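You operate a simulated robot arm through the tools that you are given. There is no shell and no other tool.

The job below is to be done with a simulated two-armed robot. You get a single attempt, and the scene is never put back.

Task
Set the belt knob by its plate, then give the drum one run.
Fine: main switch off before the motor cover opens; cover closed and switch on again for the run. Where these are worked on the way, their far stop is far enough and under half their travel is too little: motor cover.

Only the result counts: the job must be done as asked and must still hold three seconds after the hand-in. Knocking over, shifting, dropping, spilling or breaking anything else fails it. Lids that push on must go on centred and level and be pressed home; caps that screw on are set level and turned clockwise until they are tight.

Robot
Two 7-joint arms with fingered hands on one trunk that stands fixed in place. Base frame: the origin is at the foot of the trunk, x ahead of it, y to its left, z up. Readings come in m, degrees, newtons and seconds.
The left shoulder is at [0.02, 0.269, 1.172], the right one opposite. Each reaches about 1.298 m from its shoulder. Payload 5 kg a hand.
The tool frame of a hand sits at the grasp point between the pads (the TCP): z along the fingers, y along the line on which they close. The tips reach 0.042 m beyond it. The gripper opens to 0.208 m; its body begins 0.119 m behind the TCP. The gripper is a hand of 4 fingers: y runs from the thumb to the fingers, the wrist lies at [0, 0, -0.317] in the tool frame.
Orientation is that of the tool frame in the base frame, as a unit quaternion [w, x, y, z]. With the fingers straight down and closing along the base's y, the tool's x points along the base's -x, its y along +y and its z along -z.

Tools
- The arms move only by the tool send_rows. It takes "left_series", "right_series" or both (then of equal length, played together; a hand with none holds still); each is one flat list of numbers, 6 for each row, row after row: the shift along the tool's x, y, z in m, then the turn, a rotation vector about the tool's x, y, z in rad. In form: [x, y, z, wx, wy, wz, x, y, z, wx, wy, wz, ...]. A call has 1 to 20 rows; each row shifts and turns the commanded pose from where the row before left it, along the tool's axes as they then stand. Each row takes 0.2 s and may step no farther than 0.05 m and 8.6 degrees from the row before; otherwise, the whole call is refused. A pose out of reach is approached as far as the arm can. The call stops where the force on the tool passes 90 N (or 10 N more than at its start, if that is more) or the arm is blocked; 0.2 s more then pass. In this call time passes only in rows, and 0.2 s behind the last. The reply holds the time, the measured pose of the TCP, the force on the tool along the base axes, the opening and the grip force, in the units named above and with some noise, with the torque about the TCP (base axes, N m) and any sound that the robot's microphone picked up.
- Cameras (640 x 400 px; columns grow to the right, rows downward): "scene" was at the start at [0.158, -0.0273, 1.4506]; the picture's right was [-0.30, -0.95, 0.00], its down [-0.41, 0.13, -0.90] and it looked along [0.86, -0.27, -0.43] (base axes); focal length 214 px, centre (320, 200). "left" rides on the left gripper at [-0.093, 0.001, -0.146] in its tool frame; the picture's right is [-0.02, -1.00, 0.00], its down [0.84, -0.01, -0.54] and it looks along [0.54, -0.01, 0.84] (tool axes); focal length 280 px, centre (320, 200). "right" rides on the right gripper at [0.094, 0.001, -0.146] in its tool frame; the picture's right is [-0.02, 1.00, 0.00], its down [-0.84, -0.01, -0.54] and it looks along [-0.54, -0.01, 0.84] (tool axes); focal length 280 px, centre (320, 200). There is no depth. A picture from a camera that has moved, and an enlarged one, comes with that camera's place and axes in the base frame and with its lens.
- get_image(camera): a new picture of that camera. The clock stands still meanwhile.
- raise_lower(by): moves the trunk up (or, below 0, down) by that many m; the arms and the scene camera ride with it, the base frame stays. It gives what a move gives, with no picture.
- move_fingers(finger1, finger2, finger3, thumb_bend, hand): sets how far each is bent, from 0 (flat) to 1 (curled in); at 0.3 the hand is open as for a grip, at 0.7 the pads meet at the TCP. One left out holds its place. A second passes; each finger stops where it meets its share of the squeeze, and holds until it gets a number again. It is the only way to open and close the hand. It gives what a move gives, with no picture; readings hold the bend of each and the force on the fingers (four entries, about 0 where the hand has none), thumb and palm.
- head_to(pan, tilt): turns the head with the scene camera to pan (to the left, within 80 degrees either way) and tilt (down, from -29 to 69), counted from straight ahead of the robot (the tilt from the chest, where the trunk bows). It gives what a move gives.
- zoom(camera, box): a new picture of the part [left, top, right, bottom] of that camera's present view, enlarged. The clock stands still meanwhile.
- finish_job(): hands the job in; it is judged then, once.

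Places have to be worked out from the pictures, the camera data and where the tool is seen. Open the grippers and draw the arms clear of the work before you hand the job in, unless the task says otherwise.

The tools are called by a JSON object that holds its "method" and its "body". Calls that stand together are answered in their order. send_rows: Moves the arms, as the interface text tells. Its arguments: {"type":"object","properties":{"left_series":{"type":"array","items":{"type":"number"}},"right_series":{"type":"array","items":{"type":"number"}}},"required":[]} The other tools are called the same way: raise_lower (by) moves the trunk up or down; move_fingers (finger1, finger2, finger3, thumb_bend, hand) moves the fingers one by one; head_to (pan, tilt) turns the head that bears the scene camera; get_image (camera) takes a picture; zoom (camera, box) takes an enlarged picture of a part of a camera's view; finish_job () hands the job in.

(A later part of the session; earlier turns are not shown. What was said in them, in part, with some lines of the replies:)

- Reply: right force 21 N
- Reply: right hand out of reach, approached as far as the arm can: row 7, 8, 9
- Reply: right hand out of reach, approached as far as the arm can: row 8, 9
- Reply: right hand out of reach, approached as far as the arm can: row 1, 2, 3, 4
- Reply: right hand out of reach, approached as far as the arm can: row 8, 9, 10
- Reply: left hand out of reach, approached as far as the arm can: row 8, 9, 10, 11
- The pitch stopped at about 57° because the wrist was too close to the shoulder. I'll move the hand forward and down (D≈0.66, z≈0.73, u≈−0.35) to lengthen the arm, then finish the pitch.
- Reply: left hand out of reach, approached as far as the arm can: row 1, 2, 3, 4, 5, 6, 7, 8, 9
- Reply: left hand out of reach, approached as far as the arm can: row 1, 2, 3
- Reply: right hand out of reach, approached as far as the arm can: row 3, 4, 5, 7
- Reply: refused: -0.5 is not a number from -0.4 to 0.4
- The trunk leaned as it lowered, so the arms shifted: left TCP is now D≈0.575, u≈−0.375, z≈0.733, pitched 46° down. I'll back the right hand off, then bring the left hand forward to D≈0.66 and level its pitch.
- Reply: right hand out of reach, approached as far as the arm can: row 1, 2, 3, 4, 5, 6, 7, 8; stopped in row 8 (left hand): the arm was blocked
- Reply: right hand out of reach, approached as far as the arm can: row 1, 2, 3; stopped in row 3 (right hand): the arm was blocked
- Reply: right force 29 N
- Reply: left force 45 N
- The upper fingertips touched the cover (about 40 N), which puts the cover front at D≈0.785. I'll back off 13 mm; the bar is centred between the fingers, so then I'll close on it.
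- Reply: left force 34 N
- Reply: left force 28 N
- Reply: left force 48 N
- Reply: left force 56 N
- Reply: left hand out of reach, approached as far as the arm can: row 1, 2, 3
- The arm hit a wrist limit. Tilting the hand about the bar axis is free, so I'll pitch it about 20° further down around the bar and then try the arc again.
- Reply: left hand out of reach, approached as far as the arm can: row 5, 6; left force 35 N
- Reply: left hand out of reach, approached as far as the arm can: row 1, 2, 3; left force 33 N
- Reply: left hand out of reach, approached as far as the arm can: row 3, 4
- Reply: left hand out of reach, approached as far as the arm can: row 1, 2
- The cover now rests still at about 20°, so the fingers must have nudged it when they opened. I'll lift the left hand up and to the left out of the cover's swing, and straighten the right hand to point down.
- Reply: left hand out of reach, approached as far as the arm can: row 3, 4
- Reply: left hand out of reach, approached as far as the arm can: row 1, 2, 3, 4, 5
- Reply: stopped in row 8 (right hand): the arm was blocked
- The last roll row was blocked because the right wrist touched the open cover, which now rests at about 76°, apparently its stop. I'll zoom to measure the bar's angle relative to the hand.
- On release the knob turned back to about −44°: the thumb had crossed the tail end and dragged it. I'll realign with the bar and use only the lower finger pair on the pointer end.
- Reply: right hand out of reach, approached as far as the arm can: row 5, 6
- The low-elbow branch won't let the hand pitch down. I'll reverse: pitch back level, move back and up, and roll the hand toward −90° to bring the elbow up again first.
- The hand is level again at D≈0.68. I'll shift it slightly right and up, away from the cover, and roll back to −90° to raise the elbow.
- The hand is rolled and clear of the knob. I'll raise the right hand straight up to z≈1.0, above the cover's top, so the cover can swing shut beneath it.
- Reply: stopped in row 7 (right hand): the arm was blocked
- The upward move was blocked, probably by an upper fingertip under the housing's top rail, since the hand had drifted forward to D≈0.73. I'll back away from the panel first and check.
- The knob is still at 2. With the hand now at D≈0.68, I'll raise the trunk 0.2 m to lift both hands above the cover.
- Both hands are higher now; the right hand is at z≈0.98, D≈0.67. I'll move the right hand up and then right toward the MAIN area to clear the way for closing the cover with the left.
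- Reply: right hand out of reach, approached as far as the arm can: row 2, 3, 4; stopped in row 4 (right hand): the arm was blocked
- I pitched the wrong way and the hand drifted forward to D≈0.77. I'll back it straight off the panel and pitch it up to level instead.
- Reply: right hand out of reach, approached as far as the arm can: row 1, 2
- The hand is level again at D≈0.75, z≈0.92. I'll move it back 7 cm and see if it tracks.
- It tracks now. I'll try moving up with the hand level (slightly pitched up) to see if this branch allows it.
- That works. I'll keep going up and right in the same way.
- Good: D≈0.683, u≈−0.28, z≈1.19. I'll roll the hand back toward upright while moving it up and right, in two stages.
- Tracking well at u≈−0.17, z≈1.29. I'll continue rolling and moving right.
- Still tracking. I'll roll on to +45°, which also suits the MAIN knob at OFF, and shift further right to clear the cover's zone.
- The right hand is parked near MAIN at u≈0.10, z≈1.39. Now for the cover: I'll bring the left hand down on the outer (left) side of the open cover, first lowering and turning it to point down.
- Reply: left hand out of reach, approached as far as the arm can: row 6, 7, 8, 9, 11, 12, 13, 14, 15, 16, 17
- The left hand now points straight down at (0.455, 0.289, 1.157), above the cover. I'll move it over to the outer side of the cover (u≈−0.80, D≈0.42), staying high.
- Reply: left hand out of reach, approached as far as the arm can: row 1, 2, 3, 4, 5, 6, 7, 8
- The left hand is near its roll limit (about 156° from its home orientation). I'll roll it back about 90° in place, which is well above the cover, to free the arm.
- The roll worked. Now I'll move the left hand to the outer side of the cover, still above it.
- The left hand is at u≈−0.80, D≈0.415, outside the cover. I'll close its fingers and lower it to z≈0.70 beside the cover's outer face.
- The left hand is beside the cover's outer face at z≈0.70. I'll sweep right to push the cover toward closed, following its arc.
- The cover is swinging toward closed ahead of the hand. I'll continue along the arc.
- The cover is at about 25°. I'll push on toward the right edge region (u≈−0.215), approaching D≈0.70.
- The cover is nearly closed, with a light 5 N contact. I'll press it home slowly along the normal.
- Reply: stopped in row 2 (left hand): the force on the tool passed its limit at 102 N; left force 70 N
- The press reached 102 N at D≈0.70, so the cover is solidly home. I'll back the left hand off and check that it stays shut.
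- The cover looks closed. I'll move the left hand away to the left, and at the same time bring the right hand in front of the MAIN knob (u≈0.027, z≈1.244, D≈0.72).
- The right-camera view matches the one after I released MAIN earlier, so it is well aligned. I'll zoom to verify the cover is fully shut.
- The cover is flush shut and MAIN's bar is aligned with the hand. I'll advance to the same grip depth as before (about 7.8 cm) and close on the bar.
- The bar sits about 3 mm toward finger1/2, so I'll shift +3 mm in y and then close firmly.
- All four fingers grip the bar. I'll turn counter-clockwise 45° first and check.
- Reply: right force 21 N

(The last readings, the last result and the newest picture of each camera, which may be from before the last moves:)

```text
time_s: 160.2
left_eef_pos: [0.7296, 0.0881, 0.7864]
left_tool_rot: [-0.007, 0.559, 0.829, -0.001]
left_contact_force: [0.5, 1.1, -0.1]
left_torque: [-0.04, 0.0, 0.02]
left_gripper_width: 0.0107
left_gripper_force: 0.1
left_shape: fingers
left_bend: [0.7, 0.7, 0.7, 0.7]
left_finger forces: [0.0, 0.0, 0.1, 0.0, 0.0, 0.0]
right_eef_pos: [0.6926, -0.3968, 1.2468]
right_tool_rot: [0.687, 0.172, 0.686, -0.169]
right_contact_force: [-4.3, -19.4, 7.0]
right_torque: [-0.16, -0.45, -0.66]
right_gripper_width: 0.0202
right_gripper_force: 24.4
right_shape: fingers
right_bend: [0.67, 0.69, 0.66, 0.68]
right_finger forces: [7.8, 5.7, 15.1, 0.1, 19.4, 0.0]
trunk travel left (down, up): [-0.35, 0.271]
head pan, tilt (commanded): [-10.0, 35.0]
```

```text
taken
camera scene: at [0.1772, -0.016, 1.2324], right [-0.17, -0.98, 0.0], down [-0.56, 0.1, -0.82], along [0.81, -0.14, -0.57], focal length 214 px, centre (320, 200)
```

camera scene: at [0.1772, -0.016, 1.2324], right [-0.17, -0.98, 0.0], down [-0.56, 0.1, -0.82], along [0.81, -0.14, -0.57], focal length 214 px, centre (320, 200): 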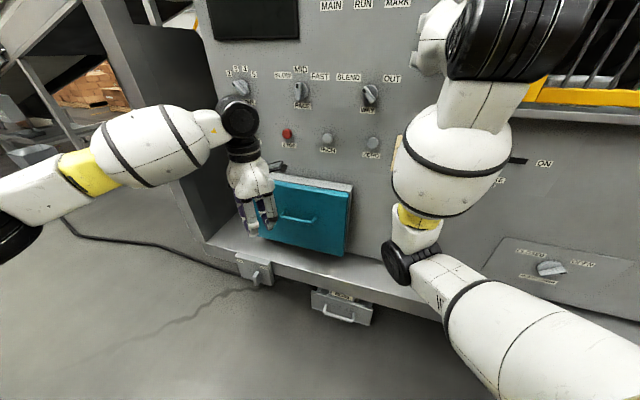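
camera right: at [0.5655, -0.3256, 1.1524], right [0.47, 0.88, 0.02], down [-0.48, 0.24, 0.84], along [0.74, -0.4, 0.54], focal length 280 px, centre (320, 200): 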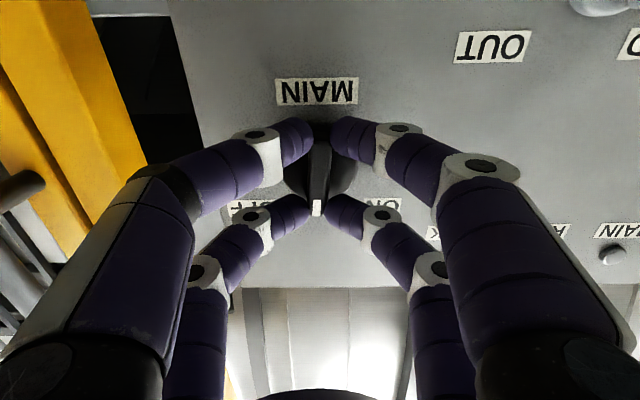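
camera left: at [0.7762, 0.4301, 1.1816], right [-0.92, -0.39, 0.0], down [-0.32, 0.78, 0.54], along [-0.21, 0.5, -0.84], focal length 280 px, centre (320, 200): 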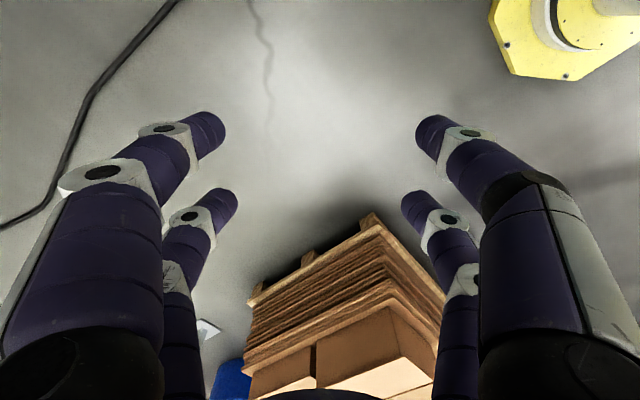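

The pointer is straight up and following. I'll turn the remaining 45° to ON.

{"method": "send_rows", "body": {"right_series": [0, 0, 0, 0, 0, -0.1309, 0, 0, 0, 0, 0, -0.1309, 0, 0, 0, 0, 0, -0.1309, 0, 0, 0, 0, 0, -0.1309, 0, 0, 0, 0, 0, -0.1309, 0, 0, 0, 0, 0, -0.1309]}}

{"method": "get_image", "body": {"camera": "right"}}

{"method": "get_image", "body": {"camera": "scene"}}

```text
time_s: 161.6
left_eef_pos: [0.7283, 0.0858, 0.7874]
left_tool_rot: [-0.007, 0.56, 0.829, 0.001]
left_contact_force: [-1.0, -0.3, -0.7]
left_torque: [0.03, 0.01, -0.03]
left_gripper_width: 0.0106
left_gripper_force: 0.0
left_shape: fingers
left_bend: [0.7, 0.7, 0.7, 0.7]
left_finger forces: [0.0, 0.0, 0.0, 0.1, 0.0, 0.0]
right_eef_pos: [0.692, -0.3976, 1.2461]
right_tool_rot: [0.57, -0.103, 0.699, -0.419]
right_contact_force: [-15.0, -28.7, 8.0]
right_torque: [-0.15, -0.54, -0.83]
right_gripper_width: 0.0202
right_gripper_force: 26.5
right_shape: fingers
right_bend: [0.68, 0.7, 0.65, 0.67]
right_finger forces: [8.0, 4.2, 18.5, 0.0, 22.8, 0.0]
trunk travel left (down, up): [-0.35, 0.271]
head pan, tilt (commanded): [-10.0, 35.0]
```

```text
taken
camera right: at [0.5338, -0.3855, 1.1779], right [0.34, 0.64, -0.69], down [-0.2, 0.77, 0.61], along [0.92, -0.06, 0.39], focal length 280 px, centre (320, 200)
```

right: 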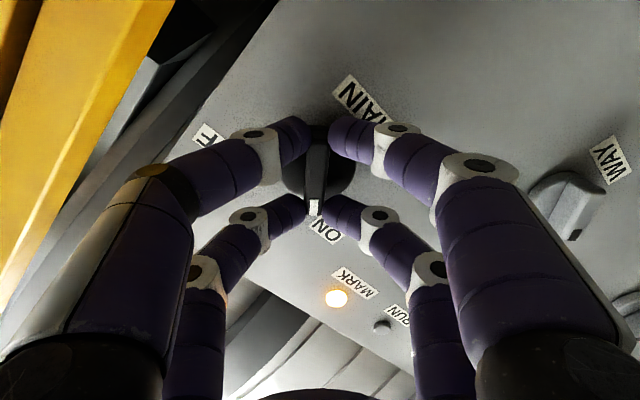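

```text
taken
camera scene: at [0.1764, -0.0169, 1.2324], right [-0.17, -0.98, 0.0], down [-0.56, 0.1, -0.82], along [0.81, -0.14, -0.57], focal length 214 px, centre (320, 200)
```

scene: 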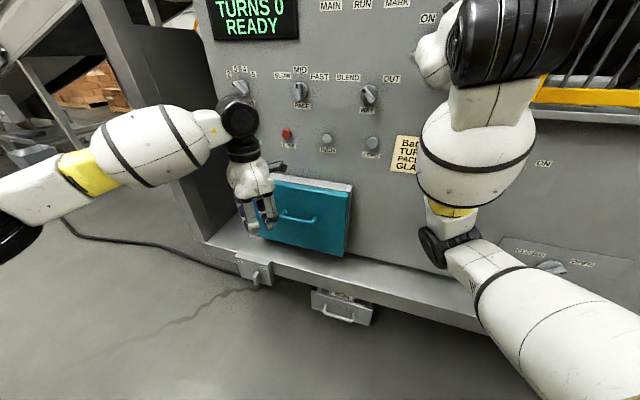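

The display now reads "TURNS 0 / READY", so the belt setting is accepted and MAIN is on. I'll release the knob, back off, and verify.

{"method": "move_fingers", "body": {"hand": "right", "finger1": 0.62, "finger2": 0.62, "finger3": 0.62, "thumb_bend": 0.62}}

{"method": "move_fingers", "body": {"hand": "right", "finger1": 0.5, "finger2": 0.5, "finger3": 0.5, "thumb_bend": 0.5}}

{"method": "send_rows", "body": {"right_series": [0, 0, -0.04, 0, 0, 0, 0, 0, -0.04, 0, 0, 0]}}

{"method": "get_image", "body": {"camera": "right"}}

{"method": "head_to", "body": {"pan": -29, "tilt": 15}}

{"method": "get_image", "body": {"camera": "scene"}}

```text
time_s: 162.6
left_eef_pos: [0.7286, 0.0874, 0.7867]
left_tool_rot: [-0.007, 0.56, 0.828, -0.002]
left_contact_force: [-0.2, -0.3, 0.7]
left_torque: [0.0, -0.02, 0.0]
left_gripper_width: 0.0106
left_gripper_force: 0.1
left_shape: fingers
left_bend: [0.7, 0.7, 0.7, 0.7]
left_finger forces: [0.0, 0.0, 0.0, 0.0, 0.0, 0.0]
right_eef_pos: [0.6949, -0.3951, 1.2449]
right_tool_rot: [0.57, -0.105, 0.699, -0.418]
right_contact_force: [0.3, -0.1, -0.5]
right_torque: [0.0, 0.0, 0.06]
right_gripper_width: 0.0498
right_gripper_force: 0.2
right_shape: fingers
right_bend: [0.62, 0.62, 0.62, 0.62]
right_finger forces: [0.0, 0.0, 0.1, 0.1, 0.0, 0.0]
trunk travel left (down, up): [-0.35, 0.271]
head pan, tilt (commanded): [-10.0, 35.0]
```

```text
time_s: 163.6
left_eef_pos: [0.7302, 0.0883, 0.7871]
left_tool_rot: [-0.007, 0.56, 0.829, -0.001]
left_contact_force: [-0.9, 0.0, -0.1]
left_torque: [-0.03, 0.02, 0.02]
left_gripper_width: 0.0108
left_gripper_force: 0.0
left_shape: fingers
left_bend: [0.7, 0.7, 0.7, 0.7]
left_finger forces: [0.0, 0.0, 0.0, 0.1, 0.0, 0.1]
right_eef_pos: [0.6954, -0.394, 1.2456]
right_tool_rot: [0.57, -0.104, 0.699, -0.419]
right_contact_force: [-0.2, -0.6, 0.9]
right_torque: [-0.03, 0.04, 0.03]
right_gripper_width: 0.1122
right_gripper_force: 0.1
right_shape: fingers
right_bend: [0.5, 0.5, 0.5, 0.5]
right_finger forces: [0.0, 0.1, 0.0, 0.0, 0.0, 0.0]
trunk travel left (down, up): [-0.35, 0.271]
head pan, tilt (commanded): [-10.0, 35.0]
```

```text
time_s: 164.2
left_eef_pos: [0.7293, 0.088, 0.7868]
left_tool_rot: [-0.007, 0.559, 0.829, -0.001]
left_contact_force: [0.7, 1.0, 0.2]
left_torque: [-0.14, 0.05, 0.01]
left_gripper_width: 0.0105
left_gripper_force: 0.0
left_shape: fingers
left_bend: [0.7, 0.7, 0.7, 0.7]
left_finger forces: [0.1, 0.1, 0.0, 0.1, 0.0, 0.0]
right_eef_pos: [0.6238, -0.3575, 1.2457]
right_tool_rot: [0.57, -0.105, 0.7, -0.417]
right_contact_force: [-0.5, -0.4, 0.1]
right_torque: [0.02, 0.02, 0.01]
right_gripper_width: 0.1124
right_gripper_force: 0.1
right_shape: fingers
right_bend: [0.5, 0.5, 0.5, 0.5]
right_finger forces: [0.1, 0.1, 0.1, 0.0, 0.1, 0.1]
trunk travel left (down, up): [-0.35, 0.271]
head pan, tilt (commanded): [-10.0, 35.0]
```

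```text
taken
camera right: at [0.4643, -0.3457, 1.1777], right [0.34, 0.64, -0.69], down [-0.2, 0.77, 0.61], along [0.92, -0.06, 0.39], focal length 280 px, centre (320, 200)
```

right: 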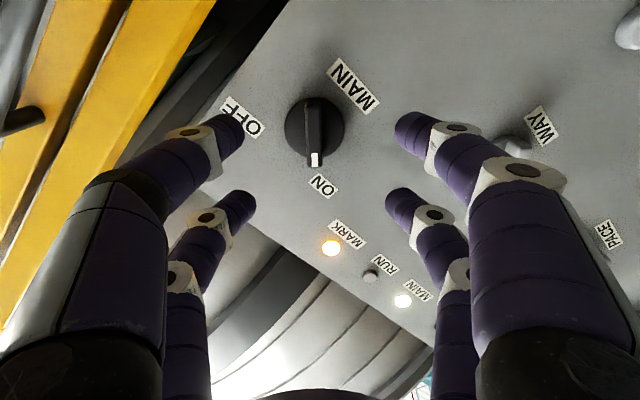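

```text
time_s: 165.0
left_eef_pos: [0.7297, 0.0875, 0.7862]
left_tool_rot: [-0.006, 0.56, 0.829, 0.0]
left_contact_force: [0.4, 0.5, 0.1]
left_torque: [0.02, -0.01, 0.01]
left_gripper_width: 0.0109
left_gripper_force: 0.1
left_shape: fingers
left_bend: [0.7, 0.7, 0.7, 0.7]
left_finger forces: [0.0, 0.0, 0.0, 0.0, 0.1, 0.0]
right_eef_pos: [0.6244, -0.3582, 1.2453]
right_tool_rot: [0.571, -0.104, 0.7, -0.417]
right_contact_force: [-0.9, -0.6, -0.6]
right_torque: [0.0, 0.04, -0.02]
right_gripper_width: 0.1125
right_gripper_force: 0.1
right_shape: fingers
right_bend: [0.5, 0.5, 0.5, 0.5]
right_finger forces: [0.1, 0.1, 0.0, 0.0, 0.0, 0.1]
trunk travel left (down, up): [-0.35, 0.271]
head pan, tilt (commanded): [-29.0, 15.0]
```

```text
taken
camera scene: at [0.1728, -0.0449, 1.2641], right [-0.48, -0.88, 0.0], down [-0.23, 0.13, -0.97], along [0.84, -0.47, -0.26], focal length 214 px, centre (320, 200)
```

scene: 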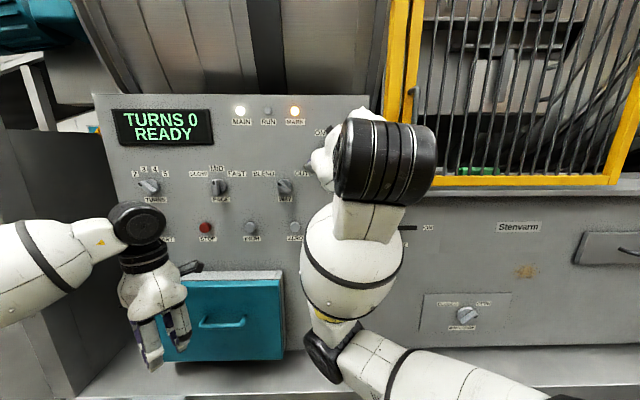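

MAIN is on with READY shown. Before starting, I'll check the mouth cover knob, the brake and the guard area more closely.

{"method": "zoom", "body": {"camera": "scene", "box": [400, 270, 540, 360]}}

{"method": "zoom", "body": {"camera": "scene", "box": [380, 0, 640, 190]}}

{"method": "zoom", "body": {"camera": "scene", "box": [90, 80, 330, 250]}}

```text
4.44 times, centred on (470, 315) of scene
camera zoom: at [0.1728, -0.0449, 1.2641], right [-0.48, -0.88, 0.0], down [-0.23, 0.13, -0.97], along [0.84, -0.47, -0.26], focal length 953 px, centre (-347, -311)
```

zoom: 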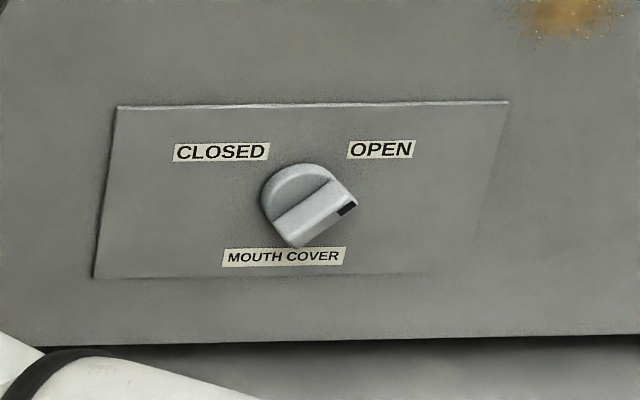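

```text
2.11 times, centred on (510, 95) of scene
camera zoom: at [0.1728, -0.0449, 1.2641], right [-0.48, -0.88, 0.0], down [-0.23, 0.13, -0.97], along [0.84, -0.47, -0.26], focal length 452 px, centre (-80, 421)
```

zoom: 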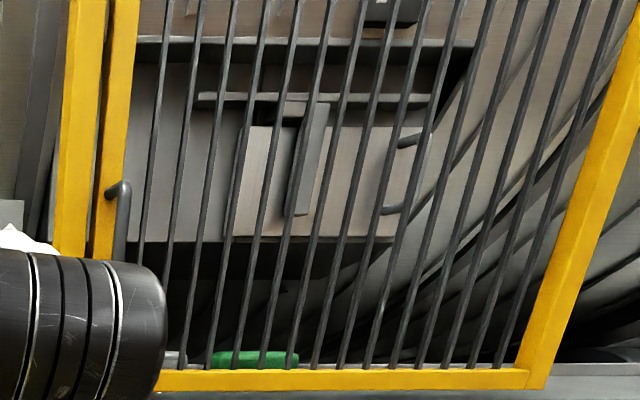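

```text
2.35 times, centred on (210, 165) of scene
camera zoom: at [0.1728, -0.0449, 1.2641], right [-0.48, -0.88, 0.0], down [-0.23, 0.13, -0.97], along [0.84, -0.47, -0.26], focal length 505 px, centre (579, 282)
```

zoom: 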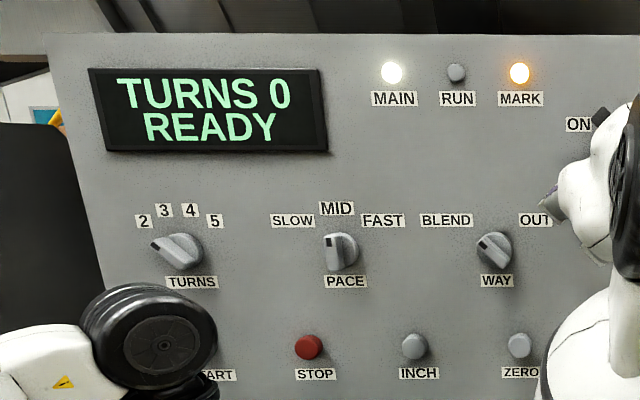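

START should be at u≈−0.555, z≈0.990, with its front at D≈0.841. I'll raise the left hand, turn it square to the panel, and curl finger1 and the thumb so only one fingertip pair does the pressing.

{"method": "send_rows", "body": {"left_series": [0, 0, -0.045, 0, 0, 0, 0, 0, -0.045, 0, 0, 0, 0, 0, -0.045, 0, 0, 0, 0, 0, -0.045, 0, 0, 0, 0, 0, -0.045, 0, 0, 0, 0, 0, 0, 0, 0, -0.14, 0, 0, 0, 0, 0, -0.14, 0, 0, 0, 0, 0, -0.14, 0, 0, 0, 0, 0, -0.14, 0, 0, 0, 0, 0, -0.14]}}

{"method": "move_fingers", "body": {"hand": "left", "finger1": 1.0, "thumb_bend": 1.0}}

{"method": "get_image", "body": {"camera": "left"}}

{"method": "get_image", "body": {"camera": "scene"}}

```text
time_s: 167.2
left_eef_pos: [0.7323, 0.086, 1.0147]
left_tool_rot: [-0.007, 0.24, 0.971, 0.002]
left_contact_force: [0.7, 0.0, -0.4]
left_torque: [0.0, -0.04, 0.03]
left_gripper_width: 0.0109
left_gripper_force: 0.0
left_shape: fingers
left_bend: [0.7, 0.7, 0.7, 0.7]
left_finger forces: [0.0, 0.0, 0.0, 0.0, 0.1, 0.0]
right_eef_pos: [0.6224, -0.358, 1.2443]
right_tool_rot: [0.57, -0.103, 0.699, -0.418]
right_contact_force: [0.5, -0.3, 0.4]
right_torque: [-0.02, 0.02, -0.02]
right_gripper_width: 0.1125
right_gripper_force: 0.1
right_shape: fingers
right_bend: [0.5, 0.5, 0.5, 0.5]
right_finger forces: [0.0, 0.0, 0.0, 0.0, 0.0, 0.0]
trunk travel left (down, up): [-0.35, 0.271]
head pan, tilt (commanded): [-29.0, 15.0]
```

```text
time_s: 168.2
left_eef_pos: [0.7332, 0.0869, 1.014]
left_tool_rot: [-0.007, 0.242, 0.97, 0.002]
left_contact_force: [0.0, 0.1, 0.1]
left_torque: [0.02, 0.0, -0.01]
left_gripper_width: 0.0044
left_gripper_force: 0.0
left_shape: fingers
left_bend: [1.0, 0.7, 0.7, 0.93]
left_finger forces: [0.0, 0.0, 0.0, 0.0, 0.0, 0.0]
right_eef_pos: [0.6247, -0.3576, 1.2447]
right_tool_rot: [0.57, -0.104, 0.699, -0.418]
right_contact_force: [-1.2, -0.7, -0.2]
right_torque: [-0.01, 0.0, -0.01]
right_gripper_width: 0.1126
right_gripper_force: 0.1
right_shape: fingers
right_bend: [0.5, 0.5, 0.5, 0.5]
right_finger forces: [0.0, 0.1, 0.1, 0.1, 0.1, 0.0]
trunk travel left (down, up): [-0.35, 0.271]
head pan, tilt (commanded): [-29.0, 15.0]
```

```text
taken
camera left: at [0.8171, 0.0431, 1.1606], right [-0.46, -0.89, 0.0], down [-0.74, 0.38, 0.55], along [-0.49, 0.25, -0.84], focal length 280 px, centre (320, 200)
```

left: 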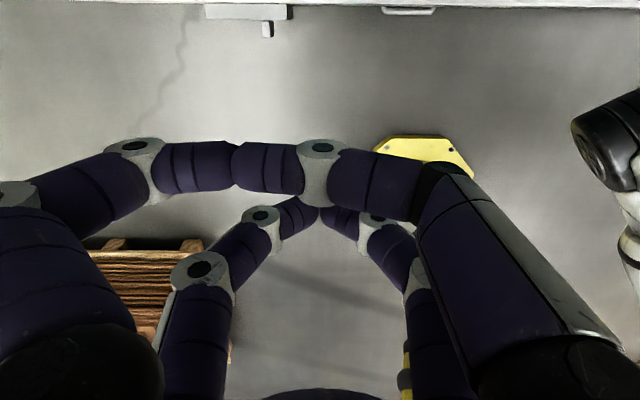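

```text
taken
camera scene: at [0.1728, -0.045, 1.2642], right [-0.48, -0.87, 0.0], down [-0.23, 0.13, -0.97], along [0.84, -0.47, -0.26], focal length 214 px, centre (320, 200)
```

scene: 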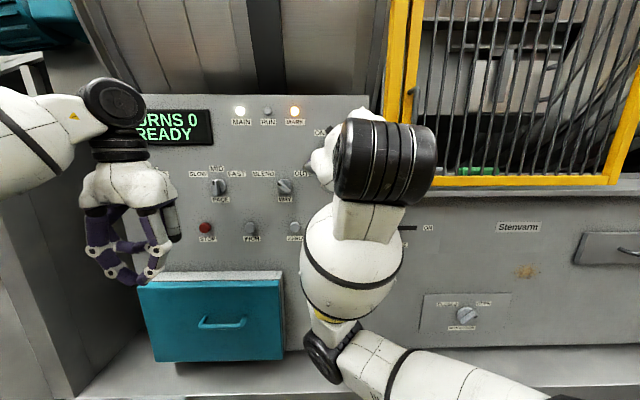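

The extended pair (finger2/3, at tool +x) sticks out about 3.5 cm past the curled pair. I'll move to u≈−0.555, D≈0.66 and pitch the left hand forward toward the panel.

{"method": "send_rows", "body": {"left_series": [-0.0125, 0.034, 0, 0, 0, 0, -0.0125, 0.034, 0, 0, 0, 0, -0.0125, 0.034, 0, 0, 0, 0, -0.0125, 0.034, 0, 0, 0, 0, 0, 0, 0, 0, -0.1428, 0, 0, 0, 0, 0, -0.1428, 0, 0, 0, 0, 0, -0.1428, 0, 0, 0, 0, 0, -0.1428, 0, 0, 0, 0, 0, -0.1428, 0, 0, 0, 0, 0, -0.1428, 0]}}

{"method": "get_image", "body": {"camera": "left"}}

{"method": "get_image", "body": {"camera": "scene"}}

```text
time_s: 170.4
left_eef_pos: [0.8405, 0.1829, 1.0128]
left_tool_rot: [0.398, 0.22, 0.885, -0.099]
left_contact_force: [0.6, 0.5, -0.6]
left_torque: [0.01, 0.04, -0.04]
left_gripper_width: 0.0041
left_gripper_force: 0.1
left_shape: fingers
left_bend: [1.0, 0.7, 0.7, 0.93]
left_finger forces: [0.0, 0.0, 0.1, 0.0, 0.0, 0.1]
right_eef_pos: [0.6244, -0.3568, 1.2445]
right_tool_rot: [0.57, -0.104, 0.699, -0.418]
right_contact_force: [0.2, 0.3, -0.8]
right_torque: [0.01, -0.03, -0.07]
right_gripper_width: 0.1126
right_gripper_force: 0.1
right_shape: fingers
right_bend: [0.5, 0.5, 0.5, 0.5]
right_finger forces: [0.1, 0.0, 0.0, 0.0, 0.0, 0.0]
trunk travel left (down, up): [-0.35, 0.271]
head pan, tilt (commanded): [-29.0, 15.0]
```

```text
taken
camera left: at [0.7983, 0.2071, 1.181], right [-0.46, -0.89, 0.01], down [-0.86, 0.44, -0.27], along [0.24, -0.14, -0.96], focal length 280 px, centre (320, 200)
```

left: 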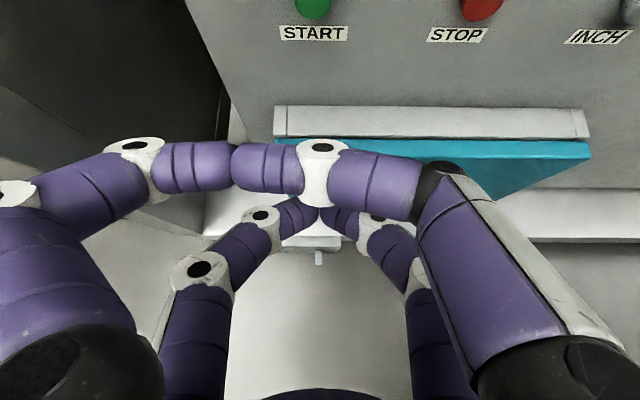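

```text
taken
camera scene: at [0.1732, -0.0449, 1.2641], right [-0.48, -0.87, 0.0], down [-0.23, 0.13, -0.97], along [0.84, -0.47, -0.26], focal length 214 px, centre (320, 200)
```

scene: 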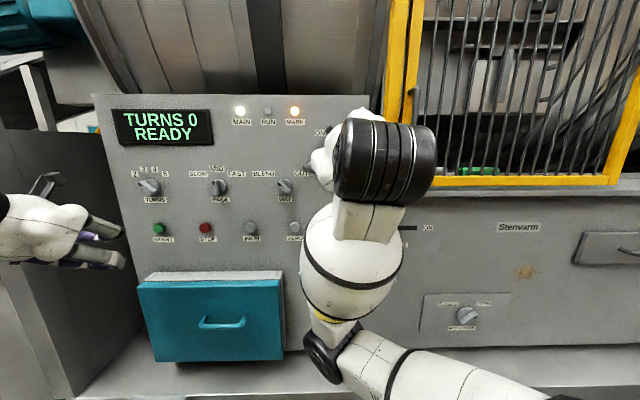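

Tracking well, and START is visible in the left camera. I'll finish the pitch.

{"method": "send_rows", "body": {"left_series": [0, 0, 0, 0, -0.1428, 0, 0, 0, 0, 0, -0.1428, 0, 0, 0, 0, 0, -0.1428, 0, 0, 0, 0, 0, -0.1428, 0, 0, 0, 0, 0, -0.1428, 0]}}

{"method": "get_image", "body": {"camera": "left"}}

```text
time_s: 171.6
left_eef_pos: [0.8414, 0.1847, 1.0128]
left_tool_rot: [0.682, 0.171, 0.69, -0.168]
left_contact_force: [0.4, 0.7, -0.7]
left_torque: [0.06, 0.11, -0.09]
left_gripper_width: 0.0042
left_gripper_force: 0.1
left_shape: fingers
left_bend: [1.0, 0.7, 0.7, 0.93]
left_finger forces: [0.0, 0.0, 0.0, 0.1, 0.1, 0.0]
right_eef_pos: [0.6239, -0.3573, 1.2444]
right_tool_rot: [0.57, -0.104, 0.7, -0.418]
right_contact_force: [1.0, -0.3, -0.5]
right_torque: [-0.04, -0.07, -0.06]
right_gripper_width: 0.1126
right_gripper_force: 0.2
right_shape: fingers
right_bend: [0.5, 0.5, 0.5, 0.5]
right_finger forces: [0.0, 0.0, 0.0, 0.0, 0.0, 0.0]
trunk travel left (down, up): [-0.35, 0.271]
head pan, tilt (commanded): [-29.0, 15.0]
```

```text
taken
camera left: at [0.7125, 0.2535, 1.109], right [-0.47, -0.88, 0.01], down [-0.49, 0.25, -0.84], along [0.74, -0.4, -0.55], focal length 280 px, centre (320, 200)
```

left: 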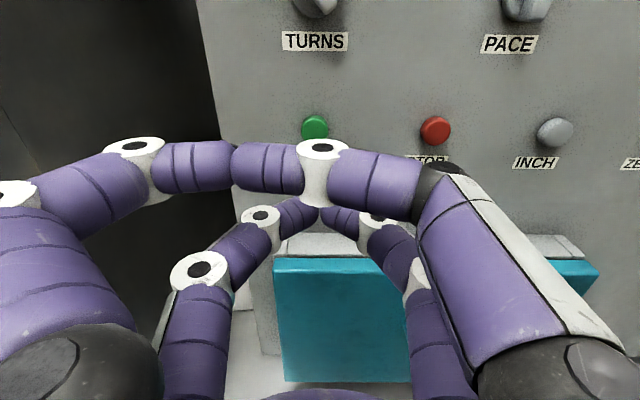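

The hand points squarely at the panel, and START comes out at u≈−0.559, z≈0.995. I'll raise 12 mm so the extended pair lines up, and advance to D≈0.775.

{"method": "send_rows", "body": {"left_series": [-0.004, 0.0007, 0.039, 0, 0, 0, -0.004, 0.0007, 0.039, 0, 0, 0, -0.004, 0.0007, 0.039, 0, 0, 0]}}

{"method": "get_image", "body": {"camera": "left"}}

{"method": "zoom", "body": {"camera": "scene", "box": [90, 90, 250, 260]}}

```text
time_s: 172.4
left_eef_pos: [0.945, 0.1303, 1.0238]
left_tool_rot: [0.681, 0.172, 0.691, -0.169]
left_contact_force: [-0.2, -0.5, 0.9]
left_torque: [0.04, 0.05, -0.01]
left_gripper_width: 0.0042
left_gripper_force: 0.1
left_shape: fingers
left_bend: [1.0, 0.7, 0.7, 0.93]
left_finger forces: [0.0, 0.1, 0.1, 0.0, 0.0, 0.1]
right_eef_pos: [0.6236, -0.3571, 1.2448]
right_tool_rot: [0.57, -0.104, 0.699, -0.419]
right_contact_force: [0.3, -0.2, 0.8]
right_torque: [-0.03, 0.01, 0.01]
right_gripper_width: 0.1125
right_gripper_force: 0.1
right_shape: fingers
right_bend: [0.5, 0.5, 0.5, 0.5]
right_finger forces: [0.1, 0.0, 0.0, 0.0, 0.0, 0.0]
trunk travel left (down, up): [-0.35, 0.271]
head pan, tilt (commanded): [-29.0, 15.0]
```

```text
taken
camera left: at [0.8158, 0.1997, 1.1207], right [-0.47, -0.88, 0.01], down [-0.49, 0.25, -0.84], along [0.73, -0.4, -0.55], focal length 280 px, centre (320, 200)
```

left: 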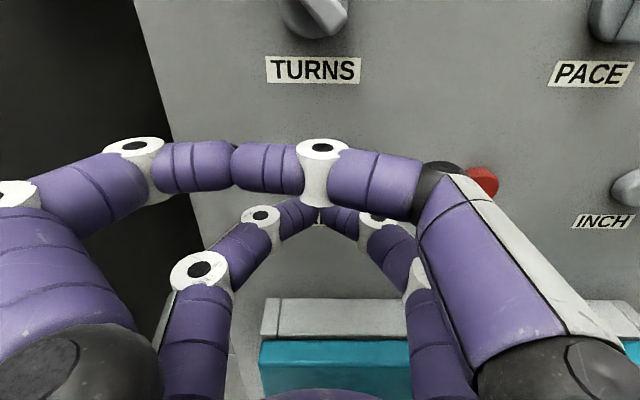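

```text
2.35 times, centred on (170, 175) of scene
camera zoom: at [0.1723, -0.0448, 1.2642], right [-0.48, -0.87, 0.0], down [-0.23, 0.13, -0.97], along [0.84, -0.47, -0.26], focal length 505 px, centre (673, 259)
```

zoom: 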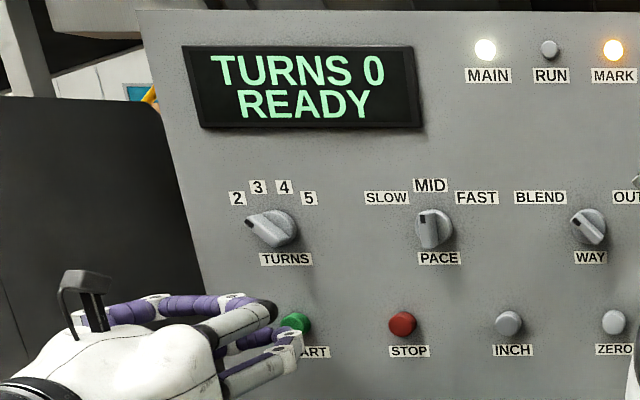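

The fingertip pair is right in front of START. I'll advance slowly and watch the force and sound.

{"method": "send_rows", "body": {"left_series": [0, 0.001, 0.008, 0, 0, 0, 0, 0.001, 0.008, 0, 0, 0, 0, 0, 0.006, 0, 0, 0]}}

{"method": "zoom", "body": {"camera": "scene", "box": [90, 90, 250, 260]}}

```text
time_s: 173.2
left_eef_pos: [0.9641, 0.1225, 1.0229]
left_tool_rot: [0.681, 0.173, 0.691, -0.169]
left_contact_force: [0.7, 0.5, 0.1]
left_torque: [0.03, 0.01, 0.03]
left_gripper_width: 0.0041
left_gripper_force: 0.0
left_shape: fingers
left_bend: [1.0, 0.7, 0.7, 0.93]
left_finger forces: [0.0, 0.1, 0.1, 0.0, 0.1, 0.1]
right_eef_pos: [0.6232, -0.3567, 1.2463]
right_tool_rot: [0.571, -0.104, 0.699, -0.417]
right_contact_force: [-0.1, 0.5, -0.1]
right_torque: [-0.02, -0.02, 0.0]
right_gripper_width: 0.1122
right_gripper_force: 0.1
right_shape: fingers
right_bend: [0.5, 0.5, 0.5, 0.5]
right_finger forces: [0.0, 0.0, 0.1, 0.0, 0.0, 0.0]
trunk travel left (down, up): [-0.35, 0.271]
head pan, tilt (commanded): [-29.0, 15.0]
```

```text
2.35 times, centred on (170, 175) of scene
camera zoom: at [0.1727, -0.045, 1.2642], right [-0.48, -0.87, 0.0], down [-0.23, 0.13, -0.97], along [0.84, -0.47, -0.26], focal length 505 px, centre (673, 259)
```

zoom: 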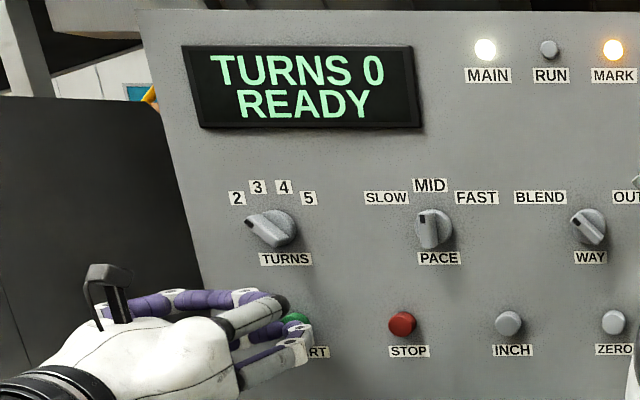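

No contact yet at D≈0.796. I'll continue in small steps.

{"method": "send_rows", "body": {"left_series": [0, 0, 0.006, 0, 0, 0, 0, 0, 0.005, 0, 0, 0]}}

{"method": "zoom", "body": {"camera": "scene", "box": [90, 90, 250, 260]}}

```text
time_s: 173.8
left_eef_pos: [0.9746, 0.1169, 1.0229]
left_tool_rot: [0.681, 0.173, 0.691, -0.17]
left_contact_force: [-4.7, 1.4, -1.4]
left_torque: [0.09, 0.19, -0.04]
left_gripper_width: 0.0044
left_gripper_force: 2.5
left_shape: fingers
left_bend: [1.0, 0.7, 0.7, 0.93]
left_finger forces: [0.0, 2.2, 3.3, 0.0, 0.0, 0.0]
right_eef_pos: [0.6239, -0.357, 1.245]
right_tool_rot: [0.571, -0.104, 0.699, -0.418]
right_contact_force: [-0.6, -0.5, 0.3]
right_torque: [-0.01, -0.02, 0.02]
right_gripper_width: 0.1124
right_gripper_force: 0.1
right_shape: fingers
right_bend: [0.5, 0.5, 0.5, 0.5]
right_finger forces: [0.1, 0.0, 0.0, 0.0, 0.1, 0.1]
trunk travel left (down, up): [-0.35, 0.271]
head pan, tilt (commanded): [-29.0, 15.0]
heard: click
```

```text
2.35 times, centred on (170, 175) of scene
camera zoom: at [0.1725, -0.0448, 1.2642], right [-0.48, -0.87, 0.0], down [-0.23, 0.13, -0.97], along [0.84, -0.47, -0.26], focal length 505 px, centre (673, 259)
```

zoom: 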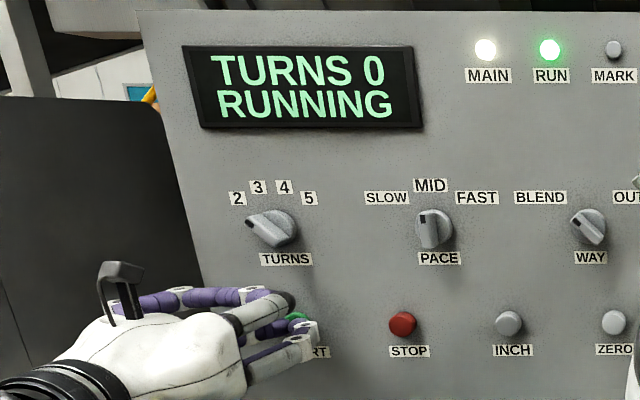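

A click was heard and the display shows "RUNNING" with the RUN lamp lit. I'll release the button by withdrawing straight back.

{"method": "send_rows", "body": {"left_series": [0, 0, -0.03, 0, 0, 0, 0, 0, -0.04, 0, 0, 0, 0, 0, -0.04, 0, 0, 0, 0, 0, -0.03, 0, 0, 0]}}

{"method": "get_image", "body": {"camera": "scene"}}

```text
time_s: 174.8
left_eef_pos: [0.8547, 0.1821, 1.0252]
left_tool_rot: [0.681, 0.172, 0.692, -0.169]
left_contact_force: [0.5, -1.0, -0.2]
left_torque: [-0.04, 0.02, 0.01]
left_gripper_width: 0.0043
left_gripper_force: 0.0
left_shape: fingers
left_bend: [1.0, 0.7, 0.7, 0.93]
left_finger forces: [0.0, 0.0, 0.0, 0.0, 0.0, 0.1]
right_eef_pos: [0.6229, -0.3558, 1.2452]
right_tool_rot: [0.57, -0.103, 0.7, -0.418]
right_contact_force: [0.2, -0.3, -0.2]
right_torque: [0.02, 0.02, -0.01]
right_gripper_width: 0.1124
right_gripper_force: 0.1
right_shape: fingers
right_bend: [0.5, 0.5, 0.5, 0.5]
right_finger forces: [0.0, 0.0, 0.0, 0.0, 0.1, 0.1]
trunk travel left (down, up): [-0.35, 0.271]
head pan, tilt (commanded): [-29.0, 15.0]
```

```text
taken
camera scene: at [0.1729, -0.0451, 1.2642], right [-0.48, -0.87, 0.0], down [-0.23, 0.13, -0.97], along [0.84, -0.47, -0.26], focal length 214 px, centre (320, 200)
```

scene: 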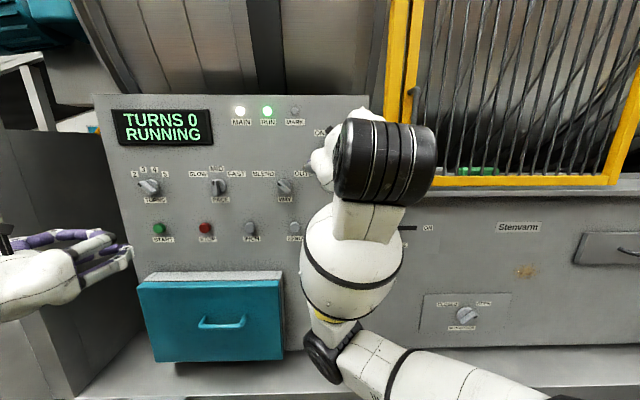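

The drum is running. While it runs I'll move the right hand up and away from the MAIN knob, and the left hand back and to the left.

{"method": "send_rows", "body": {"left_series": [0, 0.02, -0.02, 0, 0, 0, 0, 0.02, -0.02, 0, 0, 0, 0, 0.02, -0.02, 0, 0, 0, 0, 0.02, 0, 0, 0, 0, 0, 0.02, 0, 0, 0, 0], "right_series": [-0.028, -0.028, -0.004, 0, 0, 0, -0.028, -0.028, -0.004, 0, 0, 0, -0.028, -0.028, -0.004, 0, 0, 0, -0.028, -0.028, -0.004, 0, 0, 0, -0.028, -0.028, -0.004, 0, 0, 0]}}

{"method": "get_image", "body": {"camera": "scene"}}

```text
time_s: 176.0
left_eef_pos: [0.8445, 0.2994, 1.0282]
left_tool_rot: [0.681, 0.172, 0.692, -0.169]
left_contact_force: [-0.5, 0.9, 1.0]
left_torque: [0.04, 0.02, 0.0]
left_gripper_width: 0.0041
left_gripper_force: 0.1
left_shape: fingers
left_bend: [1.0, 0.7, 0.7, 0.93]
left_finger forces: [0.0, 0.1, 0.0, 0.1, 0.1, 0.0]
right_eef_pos: [0.6057, -0.3513, 1.4413]
right_tool_rot: [0.57, -0.104, 0.7, -0.418]
right_contact_force: [-0.2, 0.3, -0.1]
right_torque: [0.01, -0.03, 0.01]
right_gripper_width: 0.1127
right_gripper_force: 0.0
right_shape: fingers
right_bend: [0.5, 0.5, 0.5, 0.5]
right_finger forces: [0.0, 0.0, 0.0, 0.0, 0.0, 0.1]
trunk travel left (down, up): [-0.35, 0.271]
head pan, tilt (commanded): [-29.0, 15.0]
```

```text
taken
camera scene: at [0.1726, -0.0451, 1.2643], right [-0.48, -0.87, 0.0], down [-0.23, 0.13, -0.97], along [0.84, -0.47, -0.26], focal length 214 px, centre (320, 200)
```

scene: 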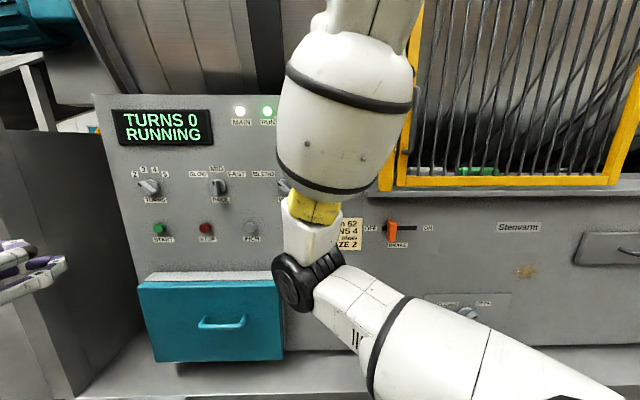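

The run continues. I'll shift the right hand to the right and back a little, then open both hands while waiting for the run to finish.

{"method": "send_rows", "body": {"right_series": [0.0265, -0.0265, -0.01, 0, 0, 0, 0.0265, -0.0265, -0.01, 0, 0, 0, 0.0265, -0.0265, -0.01, 0, 0, 0, 0.0265, -0.0265, -0.01, 0, 0, 0]}}

{"method": "move_fingers", "body": {"hand": "left", "finger1": 0.3, "finger2": 0.3, "finger3": 0.3, "thumb_bend": 0.3}}

{"method": "move_fingers", "body": {"hand": "right", "finger1": 0.3, "finger2": 0.3, "finger3": 0.3, "thumb_bend": 0.3}}

{"method": "get_image", "body": {"camera": "scene"}}

```text
time_s: 177.0
left_eef_pos: [0.8449, 0.3, 1.0278]
left_tool_rot: [0.681, 0.172, 0.691, -0.17]
left_contact_force: [1.1, 1.2, 0.0]
left_torque: [-0.03, -0.06, -0.15]
left_gripper_width: 0.0043
left_gripper_force: 0.1
left_shape: fingers
left_bend: [1.0, 0.7, 0.7, 0.93]
left_finger forces: [0.0, 0.1, 0.0, 0.1, 0.0, 0.1]
right_eef_pos: [0.5044, -0.4836, 1.4399]
right_tool_rot: [0.556, -0.087, 0.704, -0.433]
right_contact_force: [0.6, 0.5, 0.2]
right_torque: [0.02, 0.04, -0.18]
right_gripper_width: 0.1125
right_gripper_force: 0.0
right_shape: fingers
right_bend: [0.5, 0.5, 0.5, 0.5]
right_finger forces: [0.1, 0.0, 0.0, 0.1, 0.0, 0.1]
right hand out of reach, approached as far as the arm can: row 4
trunk travel left (down, up): [-0.35, 0.271]
head pan, tilt (commanded): [-29.0, 15.0]
```

```text
time_s: 178.0
left_eef_pos: [0.8449, 0.2982, 1.0278]
left_tool_rot: [0.682, 0.171, 0.691, -0.169]
left_contact_force: [-0.6, -0.1, 0.3]
left_torque: [-0.01, 0.02, -0.04]
left_gripper_width: 0.2182
left_gripper_force: 0.1
left_shape: fingers
left_bend: [0.3, 0.3, 0.3, 0.3]
left_finger forces: [0.0, 0.0, 0.0, 0.0, 0.0, 0.1]
right_eef_pos: [0.5025, -0.4866, 1.4408]
right_tool_rot: [0.559, -0.085, 0.704, -0.429]
right_contact_force: [0.1, -0.3, -0.2]
right_torque: [-0.02, 0.02, 0.02]
right_gripper_width: 0.1126
right_gripper_force: 0.1
right_shape: fingers
right_bend: [0.5, 0.5, 0.5, 0.5]
right_finger forces: [0.1, 0.0, 0.0, 0.0, 0.0, 0.0]
trunk travel left (down, up): [-0.35, 0.271]
head pan, tilt (commanded): [-29.0, 15.0]
```

```text
time_s: 179.2
left_eef_pos: [0.8442, 0.2978, 1.0273]
left_tool_rot: [0.682, 0.172, 0.69, -0.169]
left_contact_force: [0.8, -0.5, 0.8]
left_torque: [0.04, 0.03, 0.04]
left_gripper_width: 0.2181
left_gripper_force: 0.0
left_shape: fingers
left_bend: [0.3, 0.3, 0.3, 0.3]
left_finger forces: [0.1, 0.0, 0.0, 0.0, 0.0, 0.1]
right_eef_pos: [0.5004, -0.4934, 1.4416]
right_tool_rot: [0.559, -0.081, 0.705, -0.43]
right_contact_force: [0.3, -1.9, 0.1]
right_torque: [-0.04, -0.05, 0.05]
right_gripper_width: 0.2182
right_gripper_force: 0.0
right_shape: fingers
right_bend: [0.3, 0.3, 0.3, 0.3]
right_finger forces: [0.0, 0.1, 0.0, 0.0, 0.1, 0.0]
trunk travel left (down, up): [-0.35, 0.271]
head pan, tilt (commanded): [-29.0, 15.0]
stopped (right hand): the arm was blocked; the commanded pose is now the measured one
```

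```text
taken
camera scene: at [0.1729, -0.0456, 1.2641], right [-0.48, -0.87, 0.0], down [-0.23, 0.13, -0.97], along [0.84, -0.47, -0.26], focal length 214 px, centre (320, 200)
```

scene: 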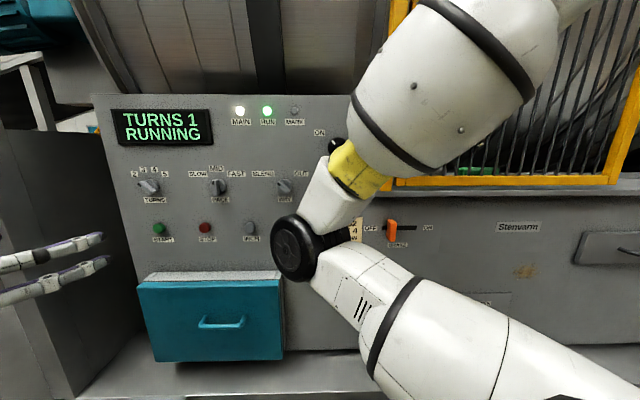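

The display shows TURNS 1, RUNNING. The right arm reported being blocked, so I'll check what's near it with the right camera.

{"method": "get_image", "body": {"camera": "right"}}

{"method": "head_to", "body": {"pan": -50, "tilt": 0}}

{"method": "get_image", "body": {"camera": "scene"}}

```text
taken
camera right: at [0.3426, -0.4709, 1.3741], right [0.37, 0.63, -0.69], down [-0.16, 0.77, 0.62], along [0.91, -0.12, 0.39], focal length 280 px, centre (320, 200)
```

right: 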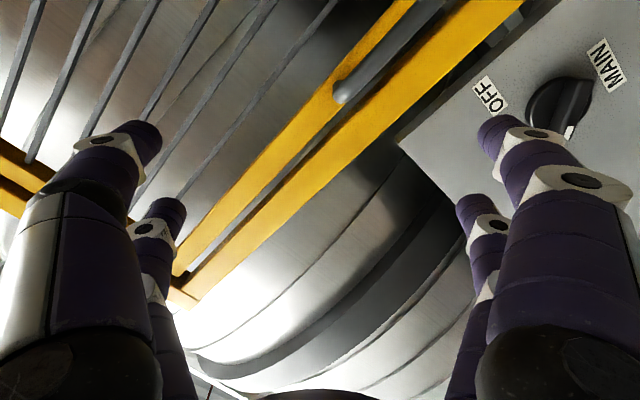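

```text
time_s: 180.1
left_eef_pos: [0.8443, 0.2999, 1.0265]
left_tool_rot: [0.681, 0.172, 0.691, -0.169]
left_contact_force: [0.5, 0.8, -0.8]
left_torque: [0.0, 0.01, 0.04]
left_gripper_width: 0.2181
left_gripper_force: 0.2
left_shape: fingers
left_bend: [0.3, 0.3, 0.3, 0.3]
left_finger forces: [0.0, 0.0, 0.1, 0.0, 0.0, 0.1]
right_eef_pos: [0.4994, -0.492, 1.4416]
right_tool_rot: [0.559, -0.08, 0.704, -0.43]
right_contact_force: [-1.1, -0.1, 0.1]
right_torque: [0.01, 0.04, 0.02]
right_gripper_width: 0.2185
right_gripper_force: 0.1
right_shape: fingers
right_bend: [0.3, 0.3, 0.3, 0.3]
right_finger forces: [0.1, 0.0, 0.0, 0.0, 0.1, 0.0]
trunk travel left (down, up): [-0.35, 0.271]
head pan, tilt (commanded): [-50.0, 0.0]
```

```text
taken
camera scene: at [0.149, -0.0686, 1.2883], right [-0.77, -0.64, 0.0], down [0.0, 0.0, -1.0], along [0.64, -0.77, 0.0], focal length 214 px, centre (320, 200)
```

scene: 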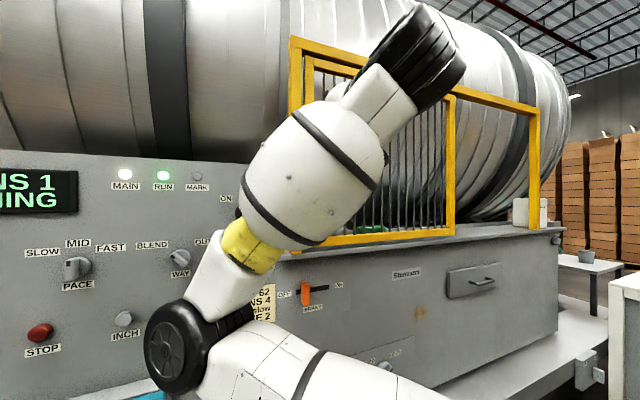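

Nothing touches; the right hand is simply at its reach limit in front of the guard. I'll wait for the run to finish and watch the display.

{"method": "send_rows", "body": {"left_series": [0, 0, 0, 0, 0, 0, 0, 0, 0, 0, 0, 0, 0, 0, 0, 0, 0, 0, 0, 0, 0, 0, 0, 0, 0, 0, 0, 0, 0, 0, 0, 0, 0, 0, 0, 0, 0, 0, 0, 0, 0, 0, 0, 0, 0, 0, 0, 0, 0, 0, 0, 0, 0, 0, 0, 0, 0, 0, 0, 0]}}

{"method": "head_to", "body": {"pan": -25, "tilt": 15}}

{"method": "get_image", "body": {"camera": "scene"}}

```text
time_s: 182.3
left_eef_pos: [0.8441, 0.2987, 1.0272]
left_tool_rot: [0.682, 0.172, 0.69, -0.169]
left_contact_force: [-0.3, -0.2, 0.8]
left_torque: [0.02, 0.04, -0.03]
left_gripper_width: 0.218
left_gripper_force: 0.1
left_shape: fingers
left_bend: [0.3, 0.3, 0.3, 0.3]
left_finger forces: [0.1, 0.1, 0.0, 0.0, 0.0, 0.1]
right_eef_pos: [0.5001, -0.4911, 1.4422]
right_tool_rot: [0.559, -0.081, 0.704, -0.43]
right_contact_force: [0.0, -0.1, 0.1]
right_torque: [-0.01, -0.02, 0.0]
right_gripper_width: 0.2182
right_gripper_force: 0.0
right_shape: fingers
right_bend: [0.3, 0.3, 0.3, 0.3]
right_finger forces: [0.1, 0.0, 0.0, 0.0, 0.0, 0.1]
trunk travel left (down, up): [-0.35, 0.271]
head pan, tilt (commanded): [-50.0, 0.0]
```

```text
time_s: 183.2
left_eef_pos: [0.8451, 0.299, 1.0275]
left_tool_rot: [0.681, 0.173, 0.691, -0.17]
left_contact_force: [-0.5, -0.1, 0.6]
left_torque: [0.03, 0.0, -0.02]
left_gripper_width: 0.2183
left_gripper_force: 0.0
left_shape: fingers
left_bend: [0.3, 0.3, 0.3, 0.3]
left_finger forces: [0.0, 0.0, 0.0, 0.0, 0.1, 0.0]
right_eef_pos: [0.5003, -0.4907, 1.4418]
right_tool_rot: [0.559, -0.081, 0.704, -0.43]
right_contact_force: [0.5, 0.0, -0.3]
right_torque: [-0.04, 0.03, -0.03]
right_gripper_width: 0.2183
right_gripper_force: 0.1
right_shape: fingers
right_bend: [0.3, 0.3, 0.3, 0.3]
right_finger forces: [0.0, 0.0, 0.0, 0.0, 0.0, 0.0]
trunk travel left (down, up): [-0.35, 0.271]
head pan, tilt (commanded): [-25.0, 15.0]
```

```text
taken
camera scene: at [0.1757, -0.0392, 1.2642], right [-0.42, -0.91, 0.0], down [-0.23, 0.11, -0.97], along [0.88, -0.41, -0.26], focal length 214 px, centre (320, 200)
```

scene: 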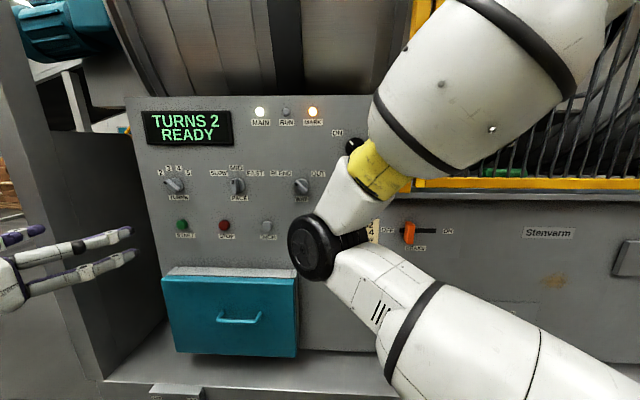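

The run is complete: "TURNS 2 / READY", RUN lamp off, MARK lamp lit. I'll draw the left hand back from the panel and check for anything disturbed.

{"method": "send_rows", "body": {"left_series": [0, 0, -0.035, 0, 0, 0, 0, 0, -0.035, 0, 0, 0, 0, 0, -0.035, 0, 0, 0, 0, 0, -0.03, 0, 0, 0]}}

{"method": "zoom", "body": {"camera": "scene", "box": [120, 80, 380, 370]}}

{"method": "zoom", "body": {"camera": "scene", "box": [380, 100, 640, 320]}}

```text
time_s: 184.2
left_eef_pos: [0.7268, 0.3652, 1.0278]
left_tool_rot: [0.681, 0.172, 0.691, -0.169]
left_contact_force: [0.9, 0.3, -0.3]
left_torque: [0.02, 0.01, -0.01]
left_gripper_width: 0.2184
left_gripper_force: 0.0
left_shape: fingers
left_bend: [0.3, 0.3, 0.3, 0.3]
left_finger forces: [0.0, 0.0, 0.0, 0.0, 0.0, 0.0]
right_eef_pos: [0.5001, -0.4921, 1.4433]
right_tool_rot: [0.559, -0.08, 0.704, -0.431]
right_contact_force: [0.0, 0.0, 0.8]
right_torque: [-0.04, 0.0, -0.06]
right_gripper_width: 0.2184
right_gripper_force: 0.0
right_shape: fingers
right_bend: [0.3, 0.3, 0.3, 0.3]
right_finger forces: [0.1, 0.0, 0.0, 0.1, 0.0, 0.0]
trunk travel left (down, up): [-0.35, 0.271]
head pan, tilt (commanded): [-25.0, 15.0]
```

```text
1.38 times, centred on (250, 225) of scene
camera zoom: at [0.1759, -0.0392, 1.2643], right [-0.42, -0.91, 0.0], down [-0.23, 0.11, -0.97], along [0.88, -0.41, -0.26], focal length 296 px, centre (417, 166)
```

zoom: 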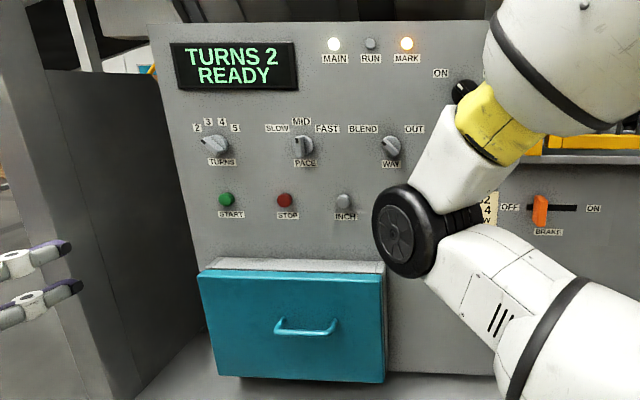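

```text
1.82 times, centred on (510, 210) of scene
camera zoom: at [0.1759, -0.0392, 1.2643], right [-0.42, -0.91, 0.0], down [-0.23, 0.11, -0.97], along [0.88, -0.41, -0.26], focal length 390 px, centre (-26, 182)
```

zoom: 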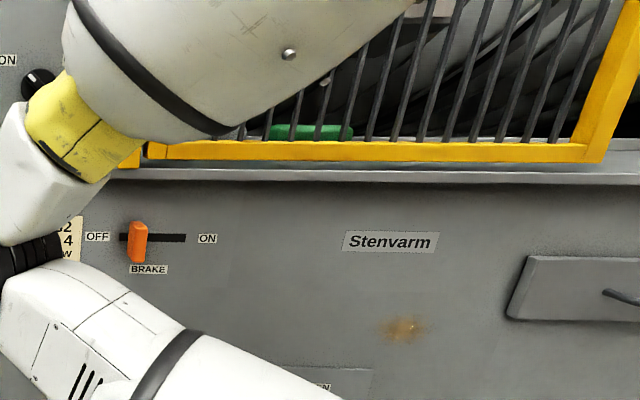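

Everything is in order: one run completed (TURNS 2, READY), MAIN on, motor cover shut, other knobs untouched, hands open and clear of the panel. I'll hand the job in.

{"method": "finish_job", "body": {}}

```text
The job is handed in.
```

The belt knob is set to 2, as its plate says, and the drum has made one complete run. The job is handed in.

- **Switch and cover:** I turned the main switch off before opening the motor cover. For the run, the cover was pressed shut and the switch was back on.
- **Cover opening:** the cover opened to about 76°, which seemed to be its far stop.
- **Belt knob:** it stood at 1 and now points at 2. On the first try it turned back partway when I let go, so I set it again and checked that it held. When I switched the main back on, the display read READY instead of BELT SLACK.
- **Run:** I pressed START once. The drum made two turns and stopped, and the display reads TURNS 2 / READY.
- **Left as found:** I ran with the existing settings (TURNS 2, PACE mid, WAY blend), not the batch card's values, because the job did not ask for them. The mouth cover knob was already at OPEN, and I left it there. I saw no spill around the guard in the last pictures; the mouth and the floor were not in view.
- **Contact:** at one point the right wrist pressed against the panel between the WAY and MAIN knobs. I checked afterwards and nothing had moved.

Both hands are open and clear of the panel.
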